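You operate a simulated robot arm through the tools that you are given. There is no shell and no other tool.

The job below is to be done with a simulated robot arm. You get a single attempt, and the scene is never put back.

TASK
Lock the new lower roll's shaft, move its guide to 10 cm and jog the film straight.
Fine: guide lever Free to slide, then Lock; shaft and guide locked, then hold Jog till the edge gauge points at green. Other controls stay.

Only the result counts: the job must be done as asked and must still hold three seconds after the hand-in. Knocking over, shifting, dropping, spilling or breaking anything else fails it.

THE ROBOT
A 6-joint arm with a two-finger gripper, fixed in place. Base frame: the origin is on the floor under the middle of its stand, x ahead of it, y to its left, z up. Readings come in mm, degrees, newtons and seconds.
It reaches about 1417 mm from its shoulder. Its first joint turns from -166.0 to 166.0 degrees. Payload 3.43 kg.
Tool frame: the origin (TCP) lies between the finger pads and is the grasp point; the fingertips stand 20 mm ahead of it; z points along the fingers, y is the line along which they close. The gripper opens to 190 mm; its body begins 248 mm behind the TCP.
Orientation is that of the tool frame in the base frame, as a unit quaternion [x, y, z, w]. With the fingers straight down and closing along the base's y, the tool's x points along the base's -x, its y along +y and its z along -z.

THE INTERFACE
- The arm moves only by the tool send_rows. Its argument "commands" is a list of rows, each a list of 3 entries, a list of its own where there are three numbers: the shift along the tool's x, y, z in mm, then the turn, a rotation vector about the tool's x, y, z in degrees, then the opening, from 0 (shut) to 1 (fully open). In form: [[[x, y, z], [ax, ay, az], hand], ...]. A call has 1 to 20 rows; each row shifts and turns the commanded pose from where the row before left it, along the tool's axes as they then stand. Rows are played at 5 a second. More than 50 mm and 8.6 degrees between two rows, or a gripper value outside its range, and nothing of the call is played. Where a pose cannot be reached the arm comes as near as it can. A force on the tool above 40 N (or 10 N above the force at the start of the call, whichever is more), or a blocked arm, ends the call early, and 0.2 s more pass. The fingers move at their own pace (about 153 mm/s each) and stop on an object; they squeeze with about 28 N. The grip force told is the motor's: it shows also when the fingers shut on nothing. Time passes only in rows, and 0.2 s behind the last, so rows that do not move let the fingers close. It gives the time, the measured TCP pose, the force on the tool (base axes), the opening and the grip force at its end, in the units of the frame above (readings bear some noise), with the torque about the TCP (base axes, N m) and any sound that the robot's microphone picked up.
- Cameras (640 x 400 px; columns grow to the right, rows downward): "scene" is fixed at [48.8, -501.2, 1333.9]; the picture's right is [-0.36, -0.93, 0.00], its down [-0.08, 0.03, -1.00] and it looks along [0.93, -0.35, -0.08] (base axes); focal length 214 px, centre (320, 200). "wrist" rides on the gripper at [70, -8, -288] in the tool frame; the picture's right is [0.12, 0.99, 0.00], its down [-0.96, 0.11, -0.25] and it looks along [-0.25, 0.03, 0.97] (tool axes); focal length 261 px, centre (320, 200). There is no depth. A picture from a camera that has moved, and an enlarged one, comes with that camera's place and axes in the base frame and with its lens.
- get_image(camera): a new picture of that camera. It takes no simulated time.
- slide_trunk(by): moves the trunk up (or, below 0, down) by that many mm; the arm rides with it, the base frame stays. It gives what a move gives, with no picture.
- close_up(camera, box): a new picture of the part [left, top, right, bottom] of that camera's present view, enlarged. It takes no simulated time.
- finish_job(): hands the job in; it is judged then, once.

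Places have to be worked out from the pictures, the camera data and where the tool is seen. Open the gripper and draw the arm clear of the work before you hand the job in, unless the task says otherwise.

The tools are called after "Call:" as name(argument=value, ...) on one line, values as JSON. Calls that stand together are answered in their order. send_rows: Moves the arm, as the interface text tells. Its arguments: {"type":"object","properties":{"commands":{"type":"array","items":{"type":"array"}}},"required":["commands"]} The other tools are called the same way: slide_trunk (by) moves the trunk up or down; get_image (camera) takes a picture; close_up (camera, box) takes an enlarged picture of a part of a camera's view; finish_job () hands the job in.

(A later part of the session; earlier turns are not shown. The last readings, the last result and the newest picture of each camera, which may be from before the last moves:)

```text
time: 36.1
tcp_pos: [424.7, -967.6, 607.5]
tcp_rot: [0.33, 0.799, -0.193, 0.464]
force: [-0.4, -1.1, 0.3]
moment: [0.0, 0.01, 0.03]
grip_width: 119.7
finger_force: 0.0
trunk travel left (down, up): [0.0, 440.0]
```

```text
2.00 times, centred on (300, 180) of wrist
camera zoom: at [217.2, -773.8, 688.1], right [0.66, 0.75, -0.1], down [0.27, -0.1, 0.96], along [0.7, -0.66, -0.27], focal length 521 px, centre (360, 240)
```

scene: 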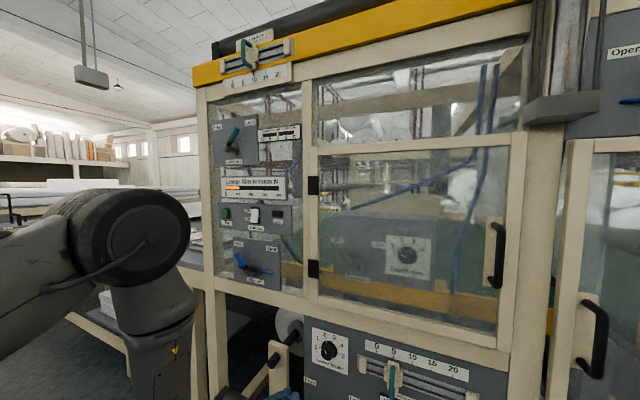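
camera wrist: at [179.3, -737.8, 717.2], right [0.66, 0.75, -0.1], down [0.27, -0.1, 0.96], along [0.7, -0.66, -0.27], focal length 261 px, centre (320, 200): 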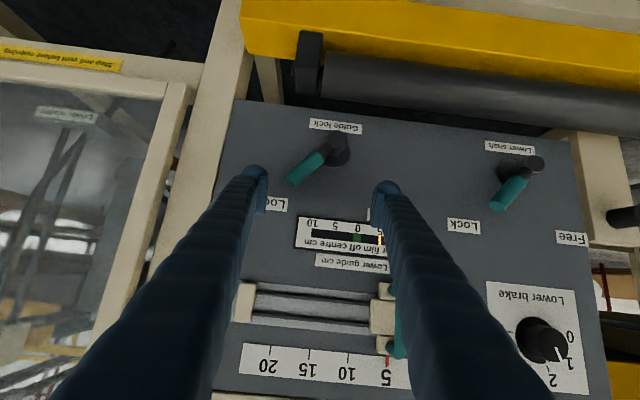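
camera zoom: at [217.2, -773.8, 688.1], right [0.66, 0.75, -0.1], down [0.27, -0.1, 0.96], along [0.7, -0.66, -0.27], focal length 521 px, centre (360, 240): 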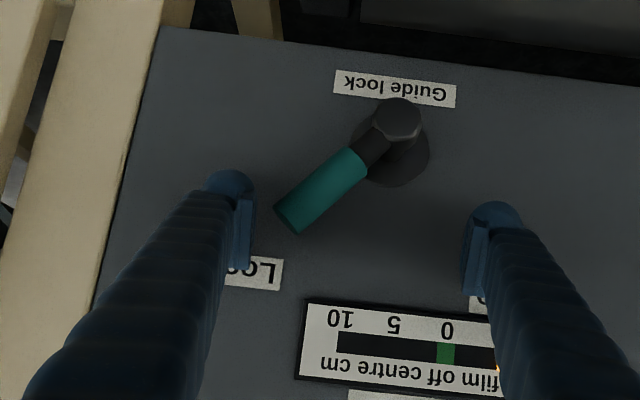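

Straddled without contact. I push left (tool +y) with the right finger's inner pad, 70 mm in 10 mm steps.

Call:
send_rows(commands=[[[0, 10, 0], [0, 0, 0], 0.63], [[0, 10, 0], [0, 0, 0], 0.63], [[0, 10, 0], [0, 0, 0], 0.63], [[0, 10, 0], [0, 0, 0], 0.63], [[0, 10, 0], [0, 0, 0], 0.63], [[0, 10, 0], [0, 0, 0], 0.63], [[0, 10, 0], [0, 0, 0], 0.63]])

Call:
close_up(camera="wrist", box=[140, 80, 460, 280])

```text
time: 37.7
tcp_pos: [472.4, -917.2, 607.6]
tcp_rot: [0.33, 0.8, -0.192, 0.464]
force: [-0.6, 0.0, -1.0]
moment: [0.03, -0.04, 0.01]
grip_width: 119.5
finger_force: 0.1
trunk travel left (down, up): [0.0, 440.0]
```

```text
2.00 times, centred on (300, 180) of wrist
camera zoom: at [265.7, -723.1, 687.9], right [0.66, 0.75, -0.1], down [0.27, -0.1, 0.96], along [0.7, -0.66, -0.27], focal length 521 px, centre (360, 240)
```

zoom: 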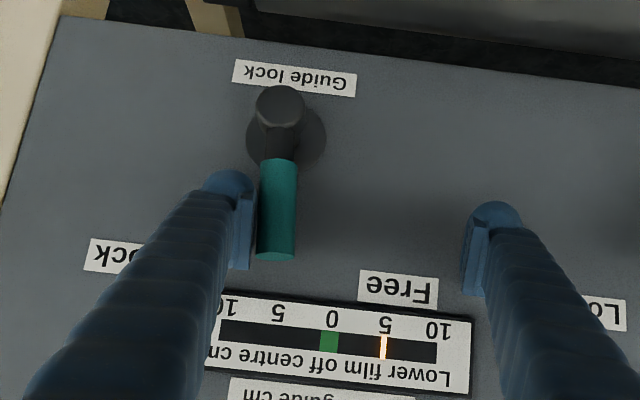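

The lever is upright now. I push another 30 mm so that it goes over to the Free side, keeping clear of the shaft lever to the left.

Call:
send_rows(commands=[[[0, 10, 0], [0, 0, 0], 0.63], [[0, 10, 0], [0, 0, 0], 0.63], [[0, 10, 0], [0, 0, 0], 0.63]])

Call:
get_image(camera="wrist")

Call:
close_up(camera="wrist", box=[140, 80, 460, 280])

```text
time: 38.5
tcp_pos: [494.9, -896.0, 607.3]
tcp_rot: [0.33, 0.799, -0.192, 0.465]
force: [-0.8, -0.1, -0.5]
moment: [-0.01, -0.02, 0.02]
grip_width: 119.6
finger_force: 0.0
trunk travel left (down, up): [0.0, 440.0]
```

```text
taken
camera wrist: at [286.8, -702.0, 688.1], right [0.66, 0.75, -0.1], down [0.27, -0.1, 0.96], along [0.7, -0.66, -0.27], focal length 261 px, centre (320, 200)
```

wrist: 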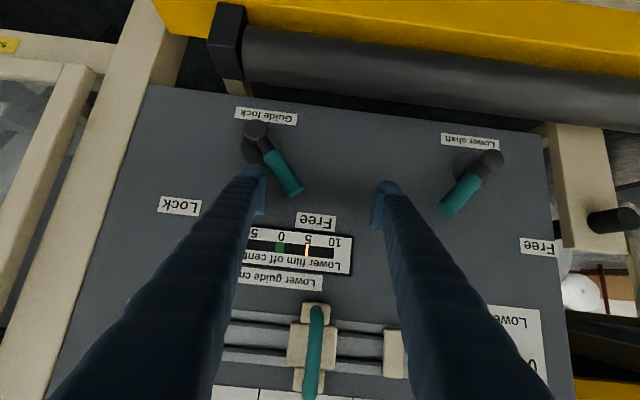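

```text
2.00 times, centred on (300, 180) of wrist
camera zoom: at [286.8, -702.0, 688.1], right [0.66, 0.75, -0.1], down [0.27, -0.1, 0.96], along [0.7, -0.66, -0.27], focal length 521 px, centre (360, 240)
```

zoom: 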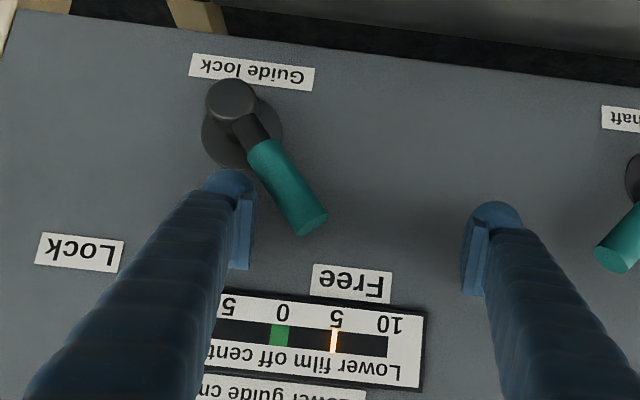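

The guide lever has snapped over to Free. I retreat, then rise to the slider handle height in front of it and set the opening to about 70 mm for grasping its bar.

Call:
send_rows(commands=[[[0, 0, -30], [0, 0, 0], 0.63], [[0, 0, -30], [0, 0, 0], 0.63], [[-31, 2.75, -23], [0, 0, 0], 0.5], [[-31, 2.75, -23], [0, 0, 0], 0.4], [[-31, 2.75, -23], [0, 0, 0], 0.37], [[-31, 2.75, -23], [0, 0, 0], 0.37], [[0, 0, 0], [0, 0, 0], 0.37]])

Call:
get_image(camera="wrist")

Call:
close_up(camera="wrist", box=[160, 60, 480, 260])

```text
time: 40.1
tcp_pos: [452.9, -839.6, 790.6]
tcp_rot: [0.329, 0.799, -0.192, 0.465]
force: [-0.6, 0.2, -0.3]
moment: [0.03, 0.03, -0.03]
grip_width: 70.4
finger_force: 0.0
trunk travel left (down, up): [0.0, 440.0]
```

```text
taken
camera wrist: at [245.8, -645.4, 871.6], right [0.66, 0.75, -0.1], down [0.27, -0.1, 0.96], along [0.7, -0.66, -0.26], focal length 261 px, centre (320, 200)
```

wrist: 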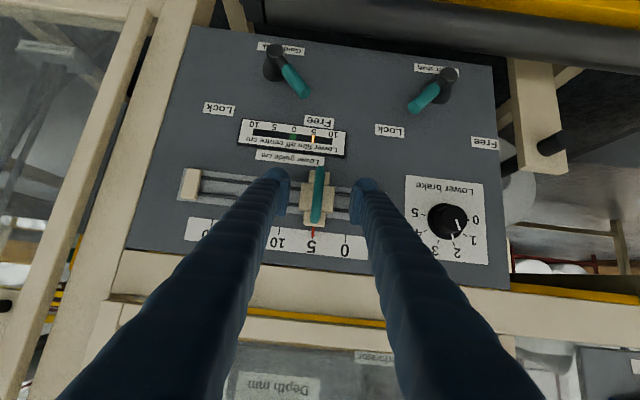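

```text
2.00 times, centred on (320, 160) of wrist
camera zoom: at [245.8, -645.4, 871.6], right [0.66, 0.75, -0.1], down [0.27, -0.1, 0.96], along [0.7, -0.66, -0.26], focal length 521 px, centre (320, 280)
```

zoom: 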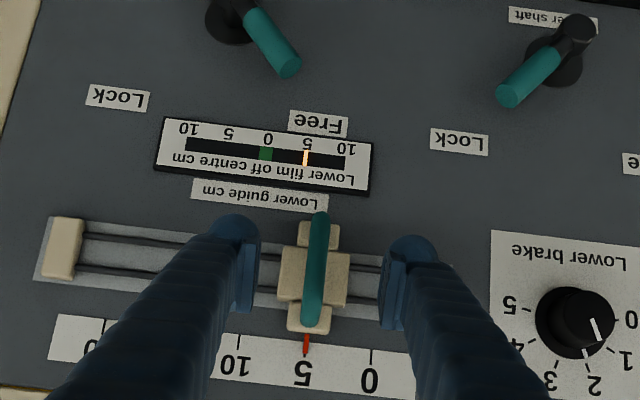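

The bar is centred between the fingers at about lateral 273, z 729–809, and the ticks give 10 cm at 50 mm to the right. I advance to put the bar between the pads at its middle.

Call:
send_rows(commands=[[[-1.6, -1, 13.7], [0, 0, 0], 0.37], [[-1.6, -1, 13.7], [0, 0, 0], 0.37], [[-1.6, -1, 13.7], [0, 0, 0], 0.37], [[-1.6, -1, 13.7], [0, 0, 0], 0.37], [[0, 0, 0], [0, 0, 0], 0.37]])

Call:
close_up(camera="wrist", box=[160, 60, 480, 260])

Call:
close_up(camera="scene", box=[320, 300, 500, 400])

```text
time: 41.3
tcp_pos: [484.7, -877.5, 769.0]
tcp_rot: [0.329, 0.8, -0.192, 0.465]
force: [-0.1, 0.5, 0.3]
moment: [0.01, -0.02, -0.04]
grip_width: 70.1
finger_force: 0.0
trunk travel left (down, up): [0.0, 440.0]
```

```text
2.00 times, centred on (320, 160) of wrist
camera zoom: at [277.8, -683.5, 849.5], right [0.66, 0.75, -0.1], down [0.27, -0.1, 0.96], along [0.7, -0.66, -0.27], focal length 521 px, centre (320, 280)
```

zoom: 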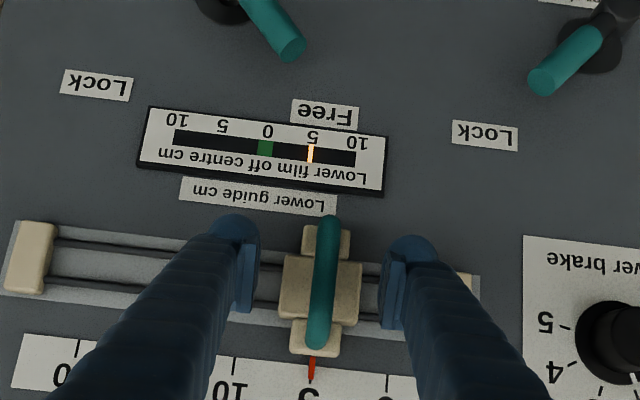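

```text
3.56 times, centred on (410, 350) of scene
camera zoom: at [48.8, -501.2, 1333.9], right [-0.36, -0.93, 0.0], down [-0.08, 0.03, -1.0], along [0.93, -0.35, -0.08], focal length 763 px, centre (0, -333)
```

zoom: 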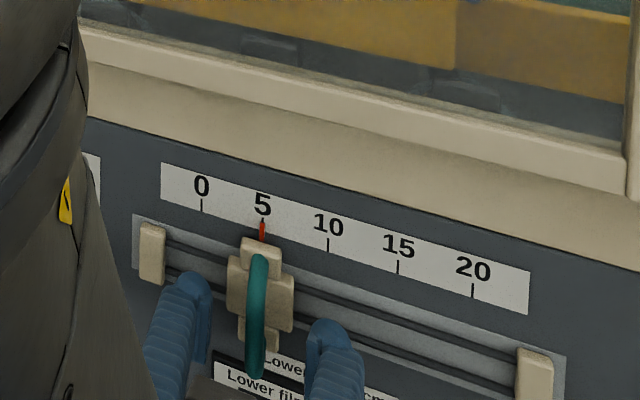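

Both views show the bar between the pads. I close the gripper on it and check the width.

Call:
send_rows(commands=[[[0, 0, 0], [0, 0, 0], 0.2], [[0, 0, 0], [0, 0, 0], 0.1], [[0, 0, 0], [0, 0, 0], 0], [[0, 0, 0], [0, 0, 0], 0]])

Call:
close_up(camera="wrist", box=[160, 60, 480, 260])

```text
time: 42.3
tcp_pos: [485.7, -877.4, 769.3]
tcp_rot: [0.329, 0.799, -0.192, 0.464]
force: [5.2, 3.0, -1.2]
moment: [0.01, -0.04, 0.05]
grip_width: 12.5
finger_force: 45.1
trunk travel left (down, up): [0.0, 440.0]
```

```text
2.00 times, centred on (320, 160) of wrist
camera zoom: at [278.3, -683.1, 849.4], right [0.66, 0.75, -0.1], down [0.27, -0.1, 0.96], along [0.7, -0.66, -0.27], focal length 521 px, centre (320, 280)
```

zoom: 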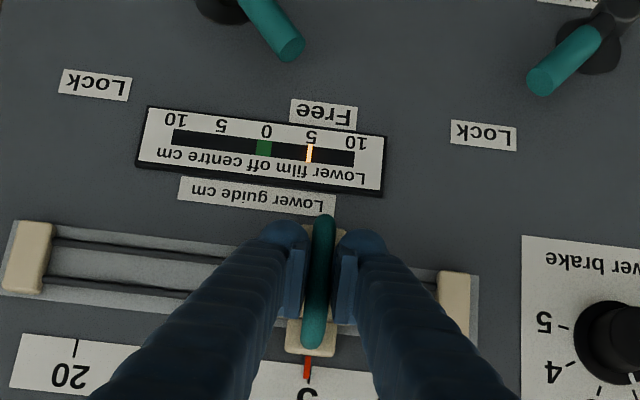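

Gripped at 12.5 mm width. I slide the guide 40 mm to the right first (tool -y, 8 mm steps) and check the pointer.

Call:
send_rows(commands=[[[0, -8, 0], [0, 0, 0], 0], [[0, -8, 0], [0, 0, 0], 0], [[0, -8, 0], [0, 0, 0], 0], [[0, -8, 0], [0, 0, 0], 0], [[0, -8, 0], [0, 0, 0], 0], [[0, 0, 0], [0, 0, 0], 0]])

Call:
close_up(camera="wrist", box=[160, 60, 480, 260])

Call:
close_up(camera="scene", box=[360, 330, 460, 390])

```text
time: 43.7
tcp_pos: [457.3, -906.3, 768.6]
tcp_rot: [0.329, 0.799, -0.192, 0.465]
force: [3.5, -7.9, 1.3]
moment: [-0.02, -0.04, -0.01]
grip_width: 12.4
finger_force: 45.1
trunk travel left (down, up): [0.0, 440.0]
```

```text
2.00 times, centred on (320, 160) of wrist
camera zoom: at [249.1, -712.0, 849.2], right [0.66, 0.75, -0.1], down [0.27, -0.1, 0.96], along [0.7, -0.66, -0.27], focal length 521 px, centre (320, 280)
```

zoom: 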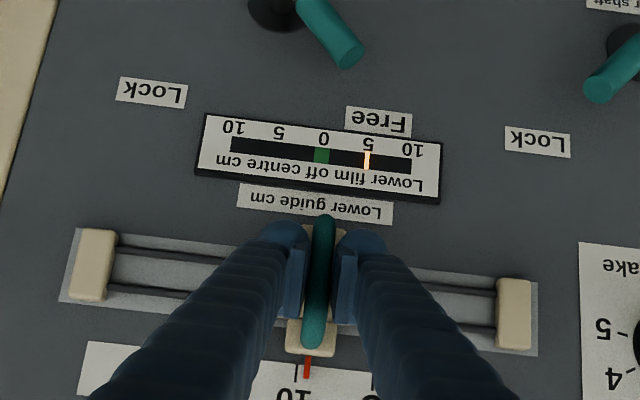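

```text
6.40 times, centred on (410, 360) of scene
camera zoom: at [48.8, -501.2, 1333.9], right [-0.36, -0.93, 0.0], down [-0.08, 0.03, -1.0], along [0.93, -0.35, -0.08], focal length 1373 px, centre (-256, -824)
```

zoom: 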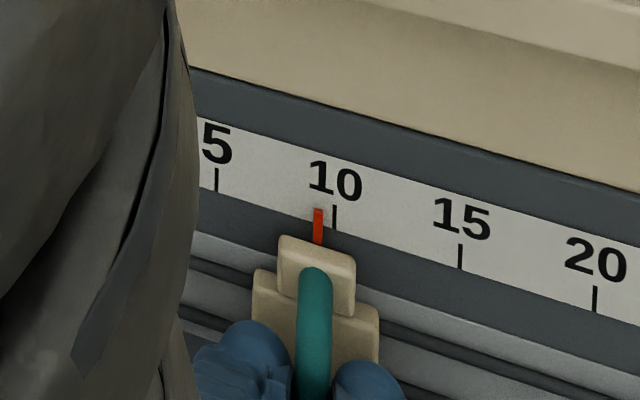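

The pointer reads about 9.3. I move 6 mm more and check again with greater enlargement.

Call:
send_rows(commands=[[[0, -3, 0], [0, 0, 0], 0], [[0, -3, 0], [0, 0, 0], 0], [[0, 0, 0], [0, 0, 0], 0]])

Call:
close_up(camera="scene", box=[385, 340, 435, 370])

Call:
close_up(camera="wrist", box=[260, 210, 380, 270])

```text
time: 44.5
tcp_pos: [452.6, -910.9, 768.4]
tcp_rot: [0.329, 0.799, -0.193, 0.465]
force: [-2.5, -1.9, 2.3]
moment: [0.03, 0.03, -0.04]
grip_width: 12.7
finger_force: 45.4
trunk travel left (down, up): [0.0, 440.0]
```

```text
12.80 times, centred on (410, 355) of scene
camera zoom: at [48.8, -501.2, 1333.9], right [-0.36, -0.93, 0.0], down [-0.08, 0.03, -1.0], along [0.93, -0.35, -0.08], focal length 2745 px, centre (-832, -1784)
```

zoom: 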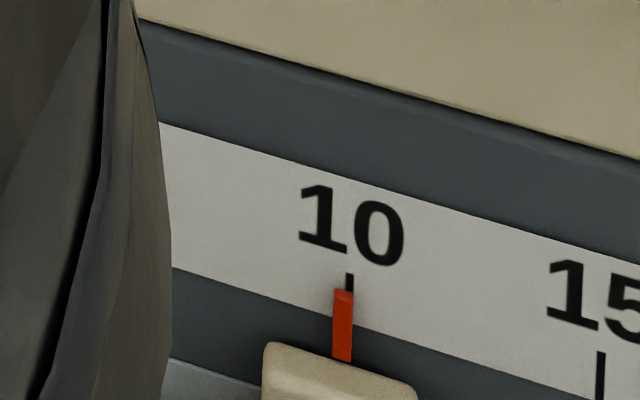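

```text
5.33 times, centred on (320, 240) of wrist
camera zoom: at [245.3, -715.9, 849.4], right [0.66, 0.75, -0.1], down [0.27, -0.1, 0.96], along [0.7, -0.66, -0.27], focal length 1390 px, centre (320, -13)
```

zoom: 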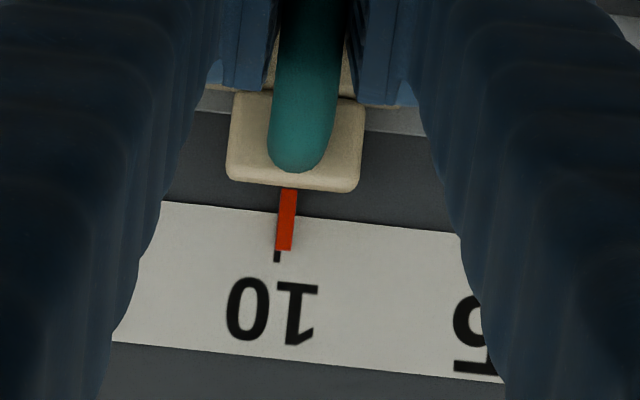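

Both views put the pointer about 0.12 cm short of the 10 mark. I move 1.3 mm more and re-check.

Call:
send_rows(commands=[[[0, -1.3, 0], [0, 0, 0], 0], [[0, 0, 0], [0, 0, 0], 0], [[0, 0, 0], [0, 0, 0], 0]])

Call:
close_up(camera="scene", box=[395, 345, 425, 365])

Call:
close_up(camera="wrist", box=[280, 220, 360, 270])

```text
time: 45.3
tcp_pos: [451.3, -910.5, 768.4]
tcp_rot: [0.329, 0.799, -0.191, 0.465]
force: [1.6, -3.4, 0.9]
moment: [-0.01, -0.04, 0.0]
grip_width: 12.5
finger_force: 44.8
trunk travel left (down, up): [0.0, 440.0]
```

```text
16.00 times, centred on (410, 355) of scene
camera zoom: at [48.8, -501.2, 1333.9], right [-0.36, -0.93, 0.0], down [-0.08, 0.03, -1.0], along [0.93, -0.35, -0.08], focal length 3432 px, centre (-1120, -2280)
```

zoom: 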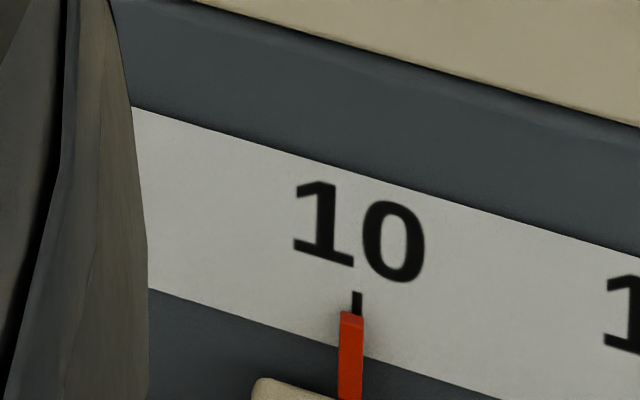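

```text
8.00 times, centred on (320, 245) of wrist
camera zoom: at [244.9, -716.4, 849.4], right [0.66, 0.75, -0.1], down [0.27, -0.1, 0.96], along [0.7, -0.66, -0.27], focal length 2085 px, centre (320, -160)
```

zoom: 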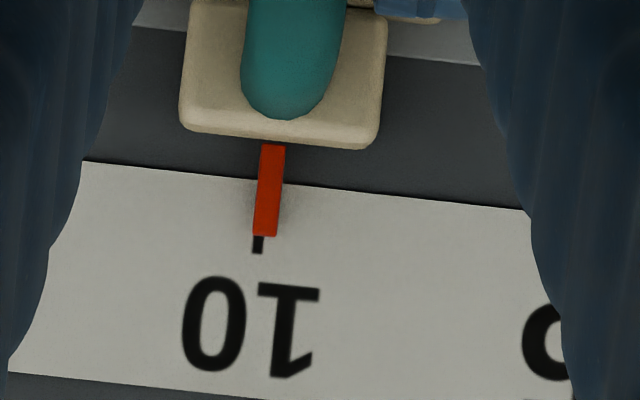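

Still about 0.1 cm short by both views. I nudge another 1.2 mm.

Call:
send_rows(commands=[[[0, -1.2, 0], [0, 0, 0], 0], [[0, 0, 0], [0, 0, 0], 0], [[0, 0, 0], [0, 0, 0], 0]])

Call:
close_up(camera="scene", box=[395, 345, 425, 365])

Call:
close_up(camera="wrist", box=[280, 220, 360, 270])

```text
time: 46.1
tcp_pos: [451.6, -912.4, 768.6]
tcp_rot: [0.329, 0.8, -0.191, 0.465]
force: [2.0, -0.5, -0.9]
moment: [0.02, 0.02, 0.01]
grip_width: 12.6
finger_force: 45.3
trunk travel left (down, up): [0.0, 440.0]
```

```text
16.00 times, centred on (410, 355) of scene
camera zoom: at [48.8, -501.2, 1333.9], right [-0.36, -0.93, 0.0], down [-0.08, 0.03, -1.0], along [0.93, -0.35, -0.08], focal length 3432 px, centre (-1120, -2280)
```

zoom: 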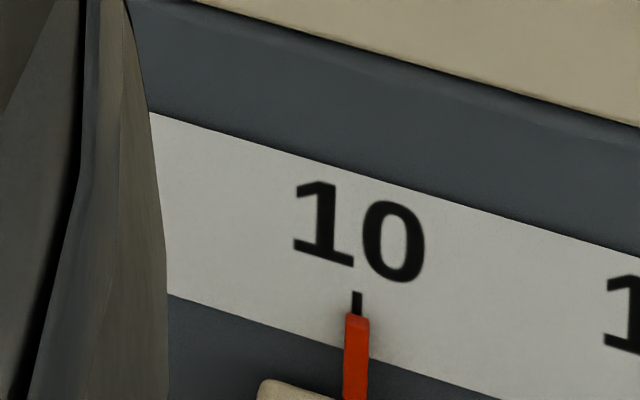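

```text
8.00 times, centred on (320, 245) of wrist
camera zoom: at [244.2, -717.0, 849.5], right [0.66, 0.75, -0.1], down [0.27, -0.1, 0.96], along [0.7, -0.66, -0.27], focal length 2085 px, centre (320, -160)
```

zoom: 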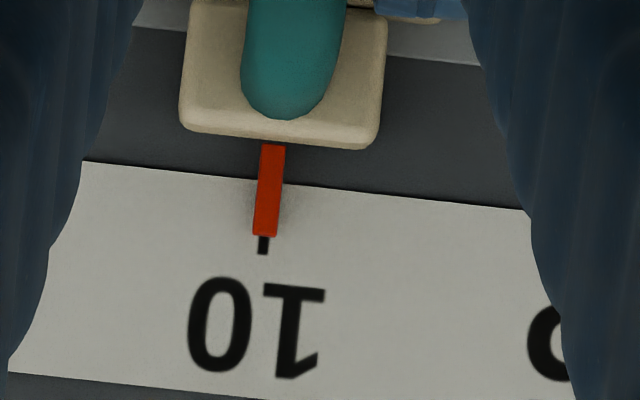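

The pointer now coincides with the 10 mark in both views. I open the fingers and re-check before withdrawing.

Call:
send_rows(commands=[[[0, 0, 0], [0, 0, 0], 0.2], [[0, 0, 0], [0, 0, 0], 0.37], [[0, 0, 0], [0, 0, 0], 0.37]])

Call:
close_up(camera="scene", box=[395, 345, 425, 365])

Call:
close_up(camera="wrist", box=[160, 60, 480, 260])

```text
time: 46.9
tcp_pos: [451.5, -912.7, 769.5]
tcp_rot: [0.329, 0.799, -0.192, 0.465]
force: [1.0, 0.5, 0.3]
moment: [0.01, 0.01, -0.02]
grip_width: 70.2
finger_force: 0.1
trunk travel left (down, up): [0.0, 440.0]
```

```text
16.00 times, centred on (410, 355) of scene
camera zoom: at [48.8, -501.2, 1333.9], right [-0.36, -0.93, 0.0], down [-0.08, 0.03, -1.0], along [0.93, -0.35, -0.08], focal length 3432 px, centre (-1120, -2280)
```

zoom: 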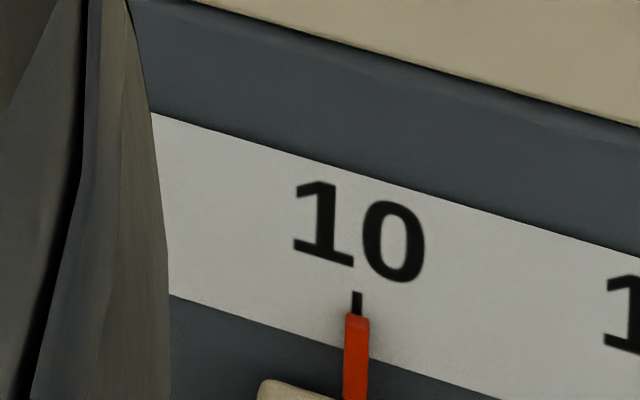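

```text
2.00 times, centred on (320, 160) of wrist
camera zoom: at [244.2, -717.1, 849.6], right [0.66, 0.75, -0.1], down [0.27, -0.1, 0.96], along [0.7, -0.66, -0.27], focal length 521 px, centre (320, 280)
```

zoom: 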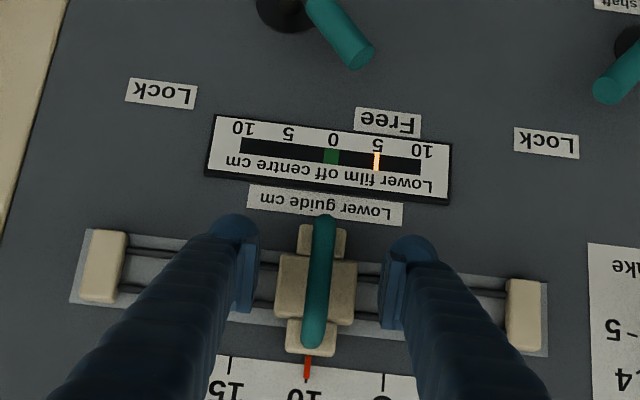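

The pointer holds at 10 after release. I withdraw and descend in front of the guide lever (now leaning left at Free), with an 80 mm opening so the right finger stays clear of the frame post.

Call:
send_rows(commands=[[[0, 0, -35], [0, 0, 0], 0.37], [[0, 0, -35], [0, 0, 0], 0.37], [[33, 0, 25.9], [0, 0, 0], 0.42], [[33, 0, 25.9], [0, 0, 0], 0.42], [[33, 0, 25.9], [0, 0, 0], 0.42], [[33, 0, 25.9], [0, 0, 0], 0.42], [[0, 0, 0], [0, 0, 0], 0.42]])

Call:
get_image(camera="wrist")

Call:
close_up(camera="wrist", box=[140, 80, 460, 280])

```text
time: 48.5
tcp_pos: [426.6, -886.3, 637.4]
tcp_rot: [0.33, 0.8, -0.191, 0.463]
force: [0.3, 0.4, -0.3]
moment: [-0.03, -0.03, -0.01]
grip_width: 80.0
finger_force: 0.0
trunk travel left (down, up): [0.0, 440.0]
```

```text
taken
camera wrist: at [219.3, -692.0, 717.9], right [0.66, 0.75, -0.1], down [0.27, -0.1, 0.96], along [0.7, -0.66, -0.27], focal length 261 px, centre (320, 200)
```

wrist: 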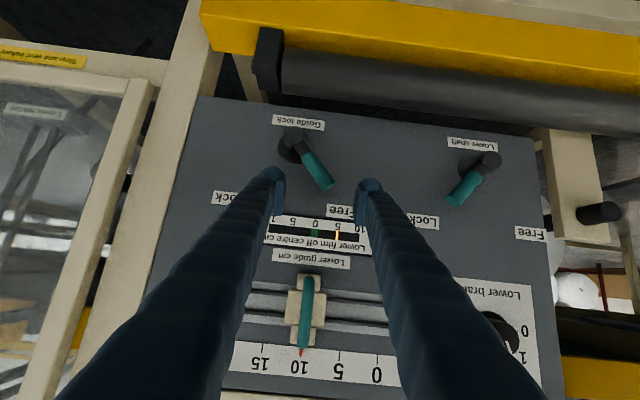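

```text
2.00 times, centred on (300, 180) of wrist
camera zoom: at [219.3, -692.0, 717.9], right [0.66, 0.75, -0.1], down [0.27, -0.1, 0.96], along [0.7, -0.66, -0.27], focal length 521 px, centre (360, 240)
```

zoom: 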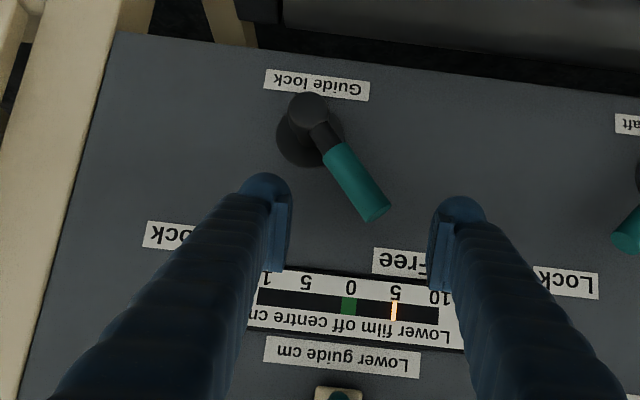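

The handle lies between the fingers. I advance 64 mm to straddle it and then push right in 10 mm steps toward Lock.

Call:
send_rows(commands=[[[0, 0, 16], [0, 0, 0], 0.42], [[0, 0, 16], [0, 0, 0], 0.42], [[0, 0, 16], [0, 0, 0], 0.42], [[0, 0, 16], [0, 0, 0], 0.42], [[0, 0, 0], [0, 0, 0], 0.42]])

Call:
close_up(camera="wrist", box=[140, 80, 460, 280])

```text
time: 49.7
tcp_pos: [466.4, -926.4, 607.4]
tcp_rot: [0.329, 0.799, -0.192, 0.465]
force: [0.2, -0.6, -0.2]
moment: [-0.03, -0.02, 0.0]
grip_width: 79.8
finger_force: 0.1
trunk travel left (down, up): [0.0, 440.0]
```

```text
2.00 times, centred on (300, 180) of wrist
camera zoom: at [258.9, -731.5, 687.2], right [0.66, 0.75, -0.1], down [0.27, -0.1, 0.96], along [0.7, -0.66, -0.27], focal length 521 px, centre (360, 240)
```

zoom: 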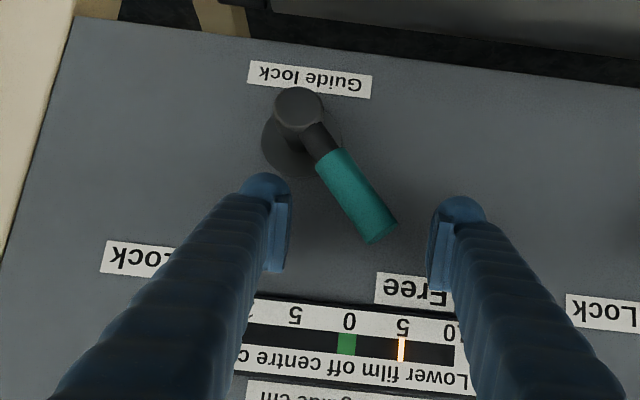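

Straddled, no contact. I push right 80 mm in 10 mm steps.

Call:
send_rows(commands=[[[0, -10, 0], [0, 0, 0], 0.42], [[0, -10, 0], [0, 0, 0], 0.42], [[0, -10, 0], [0, 0, 0], 0.42], [[0, -10, 0], [0, 0, 0], 0.42], [[0, -10, 0], [0, 0, 0], 0.42], [[0, -10, 0], [0, 0, 0], 0.42], [[0, -10, 0], [0, 0, 0], 0.42], [[0, -10, 0], [0, 0, 0], 0.42]])

Call:
close_up(camera="wrist", box=[140, 80, 460, 280])

```text
time: 51.5
tcp_pos: [407.4, -982.8, 605.0]
tcp_rot: [0.329, 0.8, -0.191, 0.464]
force: [0.3, 0.5, 0.2]
moment: [-0.02, 0.01, -0.01]
grip_width: 79.8
finger_force: 0.1
trunk travel left (down, up): [0.0, 440.0]
```

```text
2.00 times, centred on (300, 180) of wrist
camera zoom: at [200.9, -787.6, 685.8], right [0.66, 0.75, -0.1], down [0.27, -0.1, 0.96], along [0.7, -0.66, -0.27], focal length 521 px, centre (360, 240)
```

zoom: 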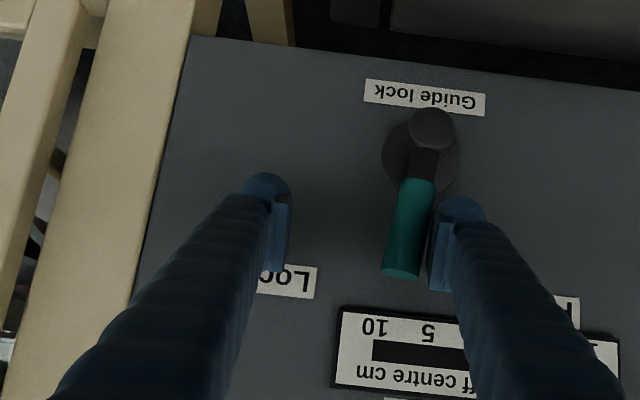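

The lever is just past upright. I push 20 mm more to get it over.

Call:
send_rows(commands=[[[0, -10, 0], [0, 0, 0], 0.42], [[0, -10, 0], [0, 0, 0], 0.42], [[0, 0, 0], [0, 0, 0], 0.42]])

Call:
close_up(camera="wrist", box=[140, 80, 460, 280])

```text
time: 52.3
tcp_pos: [394.1, -996.3, 605.2]
tcp_rot: [0.33, 0.799, -0.192, 0.465]
force: [0.6, 0.3, 0.3]
moment: [-0.03, 0.0, 0.04]
grip_width: 80.0
finger_force: 0.1
trunk travel left (down, up): [0.0, 440.0]
```

```text
2.00 times, centred on (300, 180) of wrist
camera zoom: at [186.2, -801.4, 684.7], right [0.66, 0.75, -0.1], down [0.27, -0.1, 0.96], along [0.7, -0.66, -0.27], focal length 521 px, centre (360, 240)
```

zoom: 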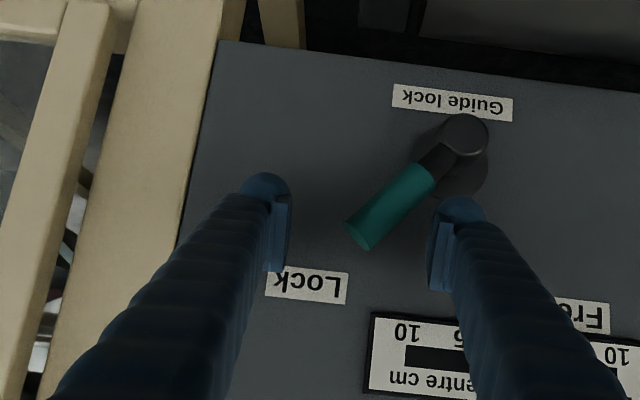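

It snapped to the Lock side. I confirm with a short follow-up push against its stop.

Call:
send_rows(commands=[[[0, -5, 0], [0, 0, 0], 0.42], [[0, -5, 0], [0, 0, 0], 0.42], [[0, -4, 0], [0, 0, 0], 0.42]])

Call:
close_up(camera="wrist", box=[140, 80, 460, 280])

```text
time: 53.1
tcp_pos: [384.8, -1006.8, 605.1]
tcp_rot: [0.328, 0.799, -0.191, 0.465]
force: [1.4, 1.0, 1.3]
moment: [0.03, -0.03, 0.01]
grip_width: 81.0
finger_force: 0.8
trunk travel left (down, up): [0.0, 440.0]
```

```text
2.00 times, centred on (300, 180) of wrist
camera zoom: at [177.4, -812.2, 685.4], right [0.66, 0.75, -0.1], down [0.27, -0.1, 0.96], along [0.7, -0.66, -0.27], focal length 521 px, centre (360, 240)
```

zoom: 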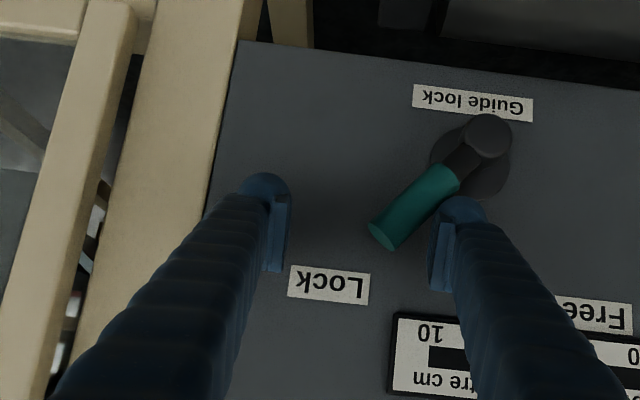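

The lever rests unmoved at Lock against my pad. I back off and withdraw, then view the whole lower panel to verify both levers and the guide before going to the Jog button.

Call:
send_rows(commands=[[[0, 14, 0], [0, 0, 0], 0.42], [[0, 0, -35], [0, 0, 0], 0.42], [[0, 0, -35], [0, 0, 0], 0.42], [[-30, 25, -30], [0, 0, 0], 0.3], [[-30, 25, -30], [0, 0, 0], 0.2], [[-30, 25, -30], [0, 0, 0], 0.1], [[-30, 25, -30], [0, 0, 0], 0], [[0, 0, 0], [0, 0, 0], 0]])

Call:
get_image(camera="wrist")

Call:
close_up(camera="wrist", box=[200, 20, 520, 220])

```text
time: 54.9
tcp_pos: [389.0, -848.1, 803.1]
tcp_rot: [0.33, 0.799, -0.192, 0.465]
force: [0.0, 0.6, 0.8]
moment: [0.0, 0.09, -0.02]
grip_width: 0.1
finger_force: 28.1
trunk travel left (down, up): [0.0, 440.0]
```

```text
taken
camera wrist: at [181.1, -654.0, 884.6], right [0.66, 0.75, -0.1], down [0.27, -0.1, 0.96], along [0.7, -0.66, -0.27], focal length 261 px, centre (320, 200)
```

wrist: 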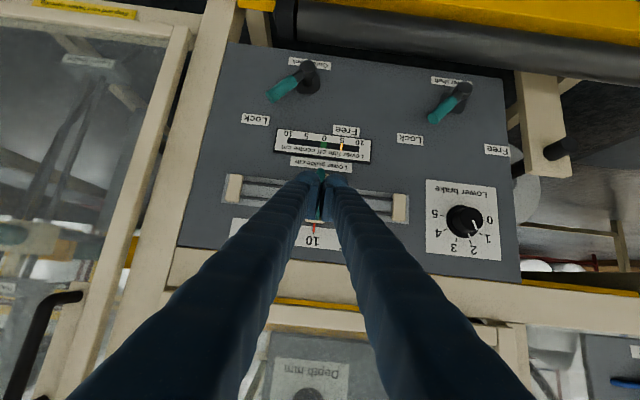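

```text
2.00 times, centred on (360, 120) of wrist
camera zoom: at [181.1, -654.0, 884.6], right [0.66, 0.75, -0.1], down [0.27, -0.1, 0.96], along [0.7, -0.66, -0.27], focal length 521 px, centre (240, 360)
```

zoom: 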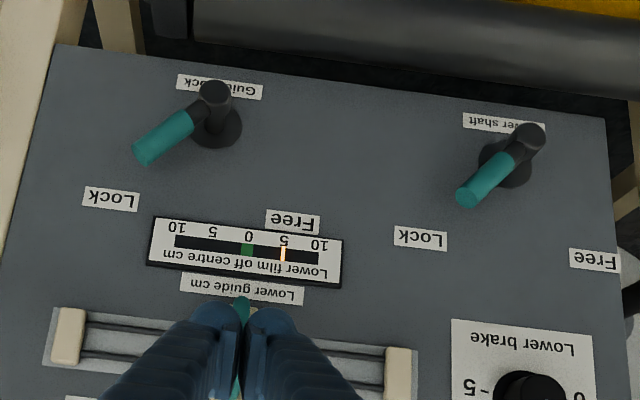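

Both levers read Lock. I test whether the scene camera's enlarged view can show the edge gauge, as I will need it while jogging.

Call:
close_up(camera="scene", box=[350, 385, 470, 400])

Call:
get_image(camera="scene")

```text
5.33 times, centred on (410, 392) of scene
camera zoom: at [48.8, -501.2, 1333.9], right [-0.36, -0.93, 0.0], down [-0.08, 0.03, -1.0], along [0.93, -0.35, -0.08], focal length 1144 px, centre (-160, -827)
```

zoom: 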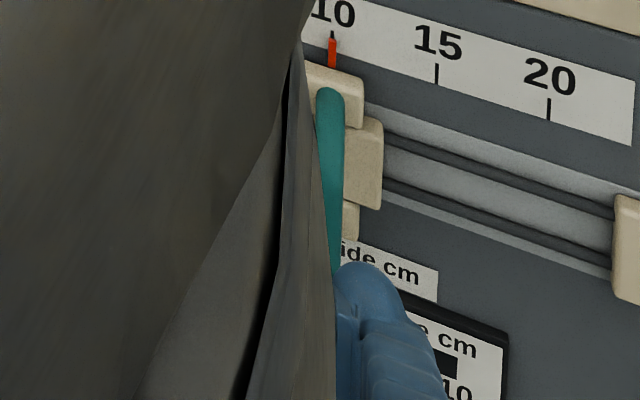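

```text
taken
```

scene: 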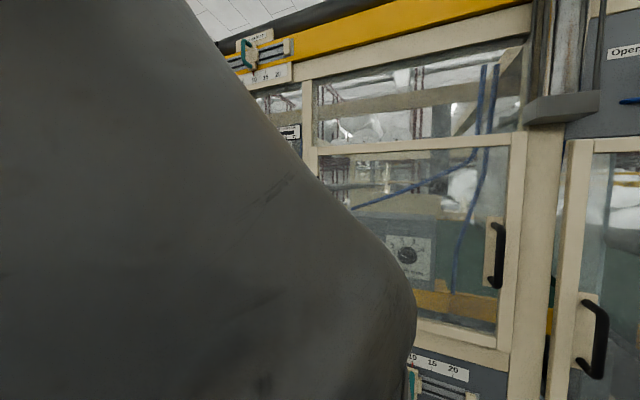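

The pointer reads 10 and this enlarged view can reach the gauge once the arm is out of the way. I now travel clear of the face, up and to the left toward the Jog button (about lateral -374, z 1212, depth 1003).

Call:
send_rows(commands=[[[-21.3, 39.9, -13.3], [0, 0, 0], 0], [[-21.3, 39.9, -13.3], [0, 0, 0], 0], [[-21.3, 39.9, -13.3], [0, 0, 0], 0], [[-21.3, 39.9, -13.3], [0, 0, 0], 0], [[-21.3, 39.9, -13.3], [0, 0, 0], 0], [[-21.3, 39.9, -13.3], [0, 0, 0], 0], [[-21.3, 39.9, -13.3], [0, 0, 0], 0], [[-21.3, 39.9, -13.3], [0, 0, 0], 0], [[-21.3, 39.9, -13.3], [0, 0, 0], 0]])

Call:
get_image(camera="wrist")

Call:
get_image(camera="scene")

```text
time: 56.9
tcp_pos: [636.1, -588.8, 1028.5]
tcp_rot: [0.329, 0.799, -0.191, 0.465]
force: [0.2, -0.1, 1.0]
moment: [0.07, -0.05, 0.1]
grip_width: 0.0
finger_force: 28.6
trunk travel left (down, up): [0.0, 440.0]
```

```text
taken
camera wrist: at [428.6, -393.7, 1110.7], right [0.66, 0.75, -0.1], down [0.27, -0.1, 0.96], along [0.7, -0.66, -0.27], focal length 261 px, centre (320, 200)
```

wrist: 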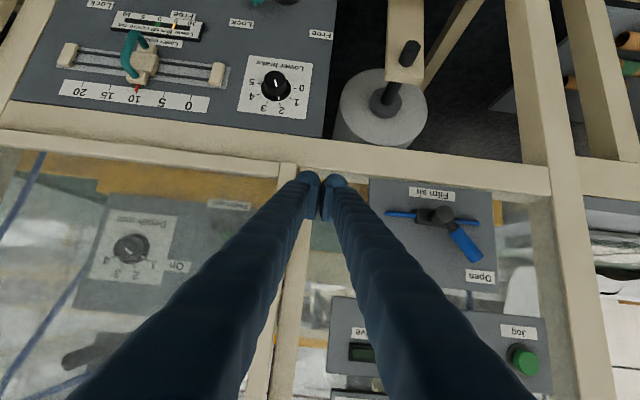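

```text
taken
```

scene: 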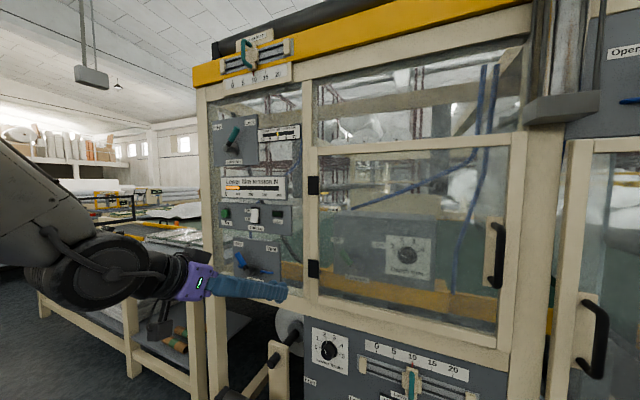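

On course, with the Jog button at the lower right of the (upside-down) wrist view. I continue the remaining travel.

Call:
send_rows(commands=[[[-21.3, 39.9, -13.3], [0, 0, 0], 0], [[-21.3, 39.9, -13.3], [0, 0, 0], 0], [[-21.3, 39.9, -13.3], [0, 0, 0], 0], [[-21.3, 39.9, -13.3], [0, 0, 0], 0], [[-21.3, 39.9, -13.3], [0, 0, 0], 0], [[-21.3, 39.9, -13.3], [0, 0, 0], 0], [[-21.3, 39.9, -13.3], [0, 0, 0], 0], [[-21.3, 39.9, -13.3], [0, 0, 0], 0], [[0, 0, 0], [0, 0, 0], 0]])

Call:
get_image(camera="wrist")

Call:
get_image(camera="scene")

```text
time: 58.9
tcp_pos: [855.8, -357.6, 1228.9]
tcp_rot: [0.329, 0.799, -0.193, 0.465]
force: [0.7, -0.1, 0.8]
moment: [-0.07, 0.01, -0.08]
grip_width: 0.2
finger_force: 28.3
trunk travel left (down, up): [0.0, 440.0]
```

```text
taken
camera wrist: at [648.7, -163.2, 1309.9], right [0.66, 0.75, -0.11], down [0.27, -0.1, 0.96], along [0.7, -0.66, -0.27], focal length 261 px, centre (320, 200)
```

wrist: 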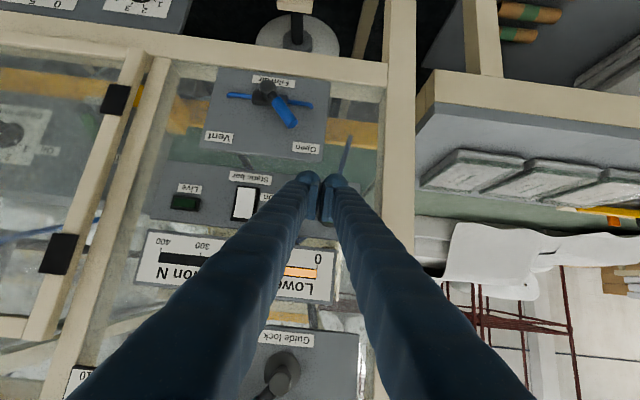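

```text
taken
```

scene: 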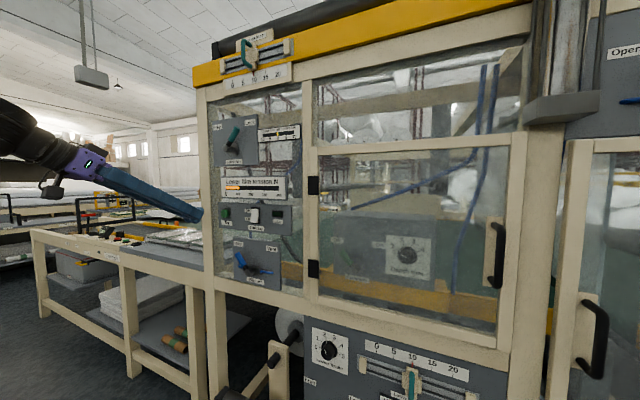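

I am in front of the Jog button, which the fingers hide. I pitch up to about 10° and open the fingers so that I can see the button between them.

Call:
send_rows(commands=[[[0, 0, 0], [0, -6.7, 0], 0.2], [[0, 0, 0], [0, -6.7, 0], 0.5], [[0, 0, 0], [0, -6.6, 0], 0.6], [[12.8, 0, 2.3], [0, 0, 0], 0.6], [[0, 0, 0], [0, 0, 0], 0.6]])

Call:
get_image(camera="wrist")

Call:
close_up(camera="wrist", box=[200, 120, 440, 270])

Call:
close_up(camera="scene", box=[180, 180, 260, 240])

Call:
close_up(camera="scene", box=[350, 399, 470, 400])

```text
time: 60.1
tcp_pos: [856.1, -357.0, 1217.5]
tcp_rot: [0.291, 0.706, -0.247, 0.597]
force: [0.6, 0.1, 0.4]
moment: [0.02, -0.02, 0.03]
grip_width: 114.1
finger_force: 0.1
trunk travel left (down, up): [0.0, 440.0]
```

```text
taken
camera wrist: at [640.9, -155.5, 1194.9], right [0.69, 0.72, -0.12], down [0.02, 0.14, 0.99], along [0.73, -0.68, 0.08], focal length 261 px, centre (320, 200)
```

wrist: 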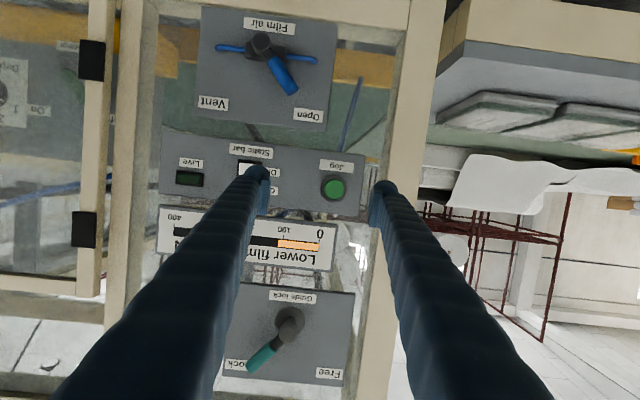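

```text
2.67 times, centred on (320, 195) of wrist
camera zoom: at [640.9, -155.5, 1194.9], right [0.69, 0.72, -0.12], down [0.02, 0.14, 0.99], along [0.73, -0.68, 0.08], focal length 695 px, centre (320, 213)
```

zoom: 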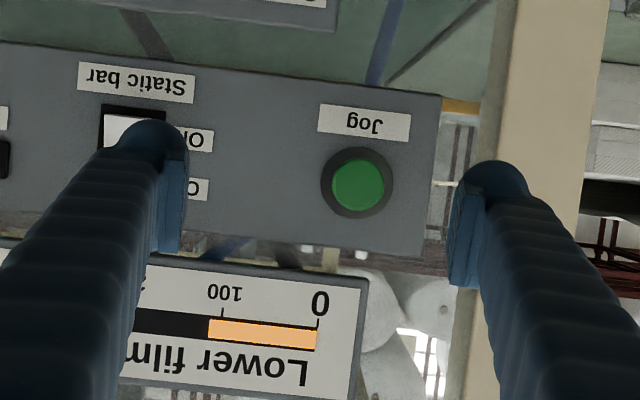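

```text
6.67 times, centred on (220, 210) of scene
camera zoom: at [48.8, -501.2, 1333.9], right [-0.36, -0.93, 0.0], down [-0.08, 0.03, -1.0], along [0.93, -0.35, -0.08], focal length 1430 px, centre (987, 133)
```

zoom: 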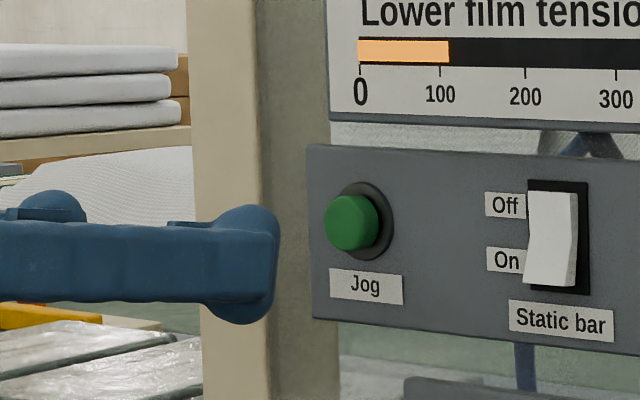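

```text
5.33 times, centred on (410, 400) of scene
camera zoom: at [48.8, -501.2, 1333.9], right [-0.36, -0.93, 0.0], down [-0.08, 0.03, -1.0], along [0.93, -0.35, -0.08], focal length 1144 px, centre (-160, -864)
```

zoom: 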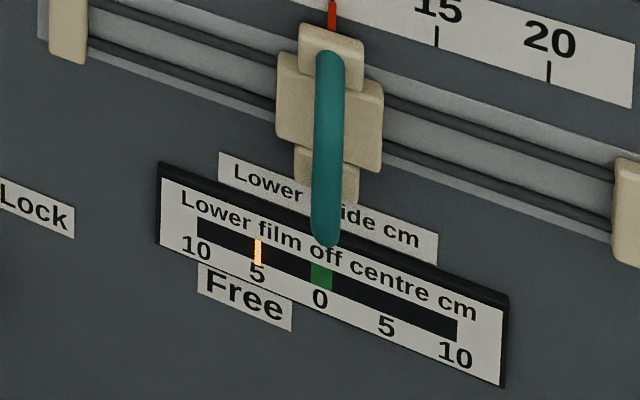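

The enlarged views show the Jog button (about lateral -383, z 1211, depth ≈1008) and the gauge: pointer at 5 left of centre, green at 0. I level the tool, close the fingers, centre them on the button and come within about 35 mm of it.

Call:
send_rows(commands=[[[0, 0, 0], [0, -8, 0], 0.3], [[0, 6.4, 20], [0, 0, 0], 0], [[0, 6.4, 25], [0, 0, 0], 0], [[0, 6.4, 25], [0, 0, 0], 0], [[0, 6.3, 24], [0, 0, 0], 0], [[0, 0, 0], [0, 0, 0], 0]])

Call:
close_up(camera="wrist", box=[200, 120, 440, 270])

Call:
close_up(camera="scene", box=[180, 180, 260, 240])

```text
time: 61.5
tcp_pos: [941.7, -405.5, 1213.2]
tcp_rot: [0.273, 0.663, -0.266, 0.644]
force: [-1.0, -0.6, -0.8]
moment: [-0.02, -0.02, 0.01]
grip_width: 0.2
finger_force: 27.4
trunk travel left (down, up): [0.0, 440.0]
```

```text
2.67 times, centred on (320, 195) of wrist
camera zoom: at [730.9, -208.4, 1150.6], right [0.7, 0.71, -0.12], down [-0.07, 0.24, 0.97], along [0.71, -0.67, 0.22], focal length 695 px, centre (320, 213)
```

zoom: 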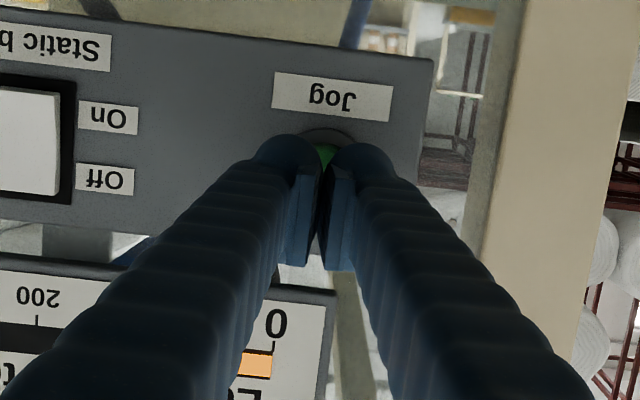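

```text
6.67 times, centred on (220, 210) of scene
camera zoom: at [48.8, -501.2, 1333.9], right [-0.36, -0.93, 0.0], down [-0.08, 0.03, -1.0], along [0.93, -0.35, -0.08], focal length 1430 px, centre (987, 133)
```

zoom: 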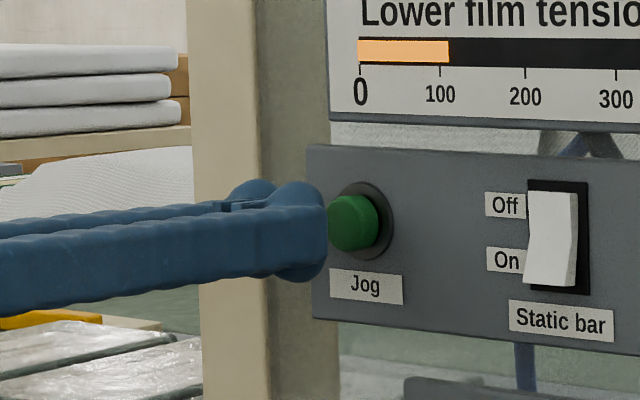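

The fingers are level with the button, which shows just between them about 4-5 mm to the image right. I correct 4 mm sideways and advance 28 mm, stopping just short of it.

Call:
send_rows(commands=[[[0, 4, 10], [0, 0, 0], 0], [[0, 0, 10], [0, 0, 0], 0], [[0, 0, 8], [0, 0, 0], 0], [[0, 0, 0], [0, 0, 0], 0]])

Call:
close_up(camera="wrist", box=[260, 120, 380, 195])

Call:
close_up(camera="scene", box=[200, 190, 250, 230])

```text
time: 62.5
tcp_pos: [964.7, -421.6, 1212.9]
tcp_rot: [0.273, 0.664, -0.266, 0.643]
force: [0.4, -0.4, 0.2]
moment: [0.05, 0.0, 0.01]
grip_width: 0.0
finger_force: 28.1
trunk travel left (down, up): [0.0, 440.0]
```

```text
5.33 times, centred on (320, 158) of wrist
camera zoom: at [753.4, -223.7, 1150.8], right [0.7, 0.71, -0.12], down [-0.07, 0.24, 0.97], along [0.71, -0.67, 0.22], focal length 1390 px, centre (320, 427)
```

zoom: 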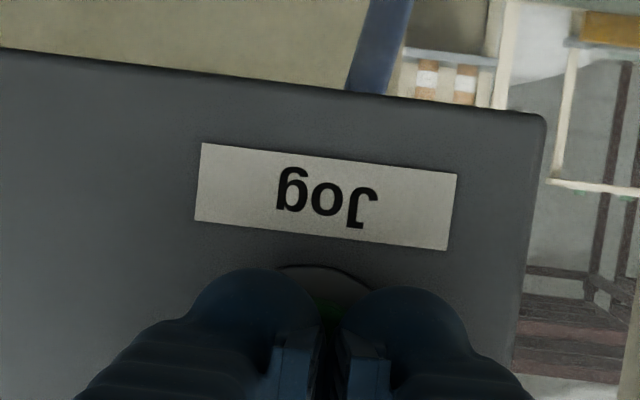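

```text
10.00 times, centred on (225, 210) of scene
camera zoom: at [48.8, -501.2, 1333.9], right [-0.36, -0.93, 0.0], down [-0.08, 0.03, -1.0], along [0.93, -0.35, -0.08], focal length 2145 px, centre (1270, 100)
```

zoom: 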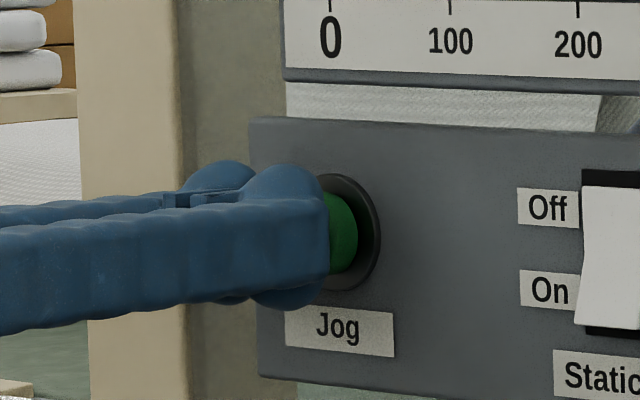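

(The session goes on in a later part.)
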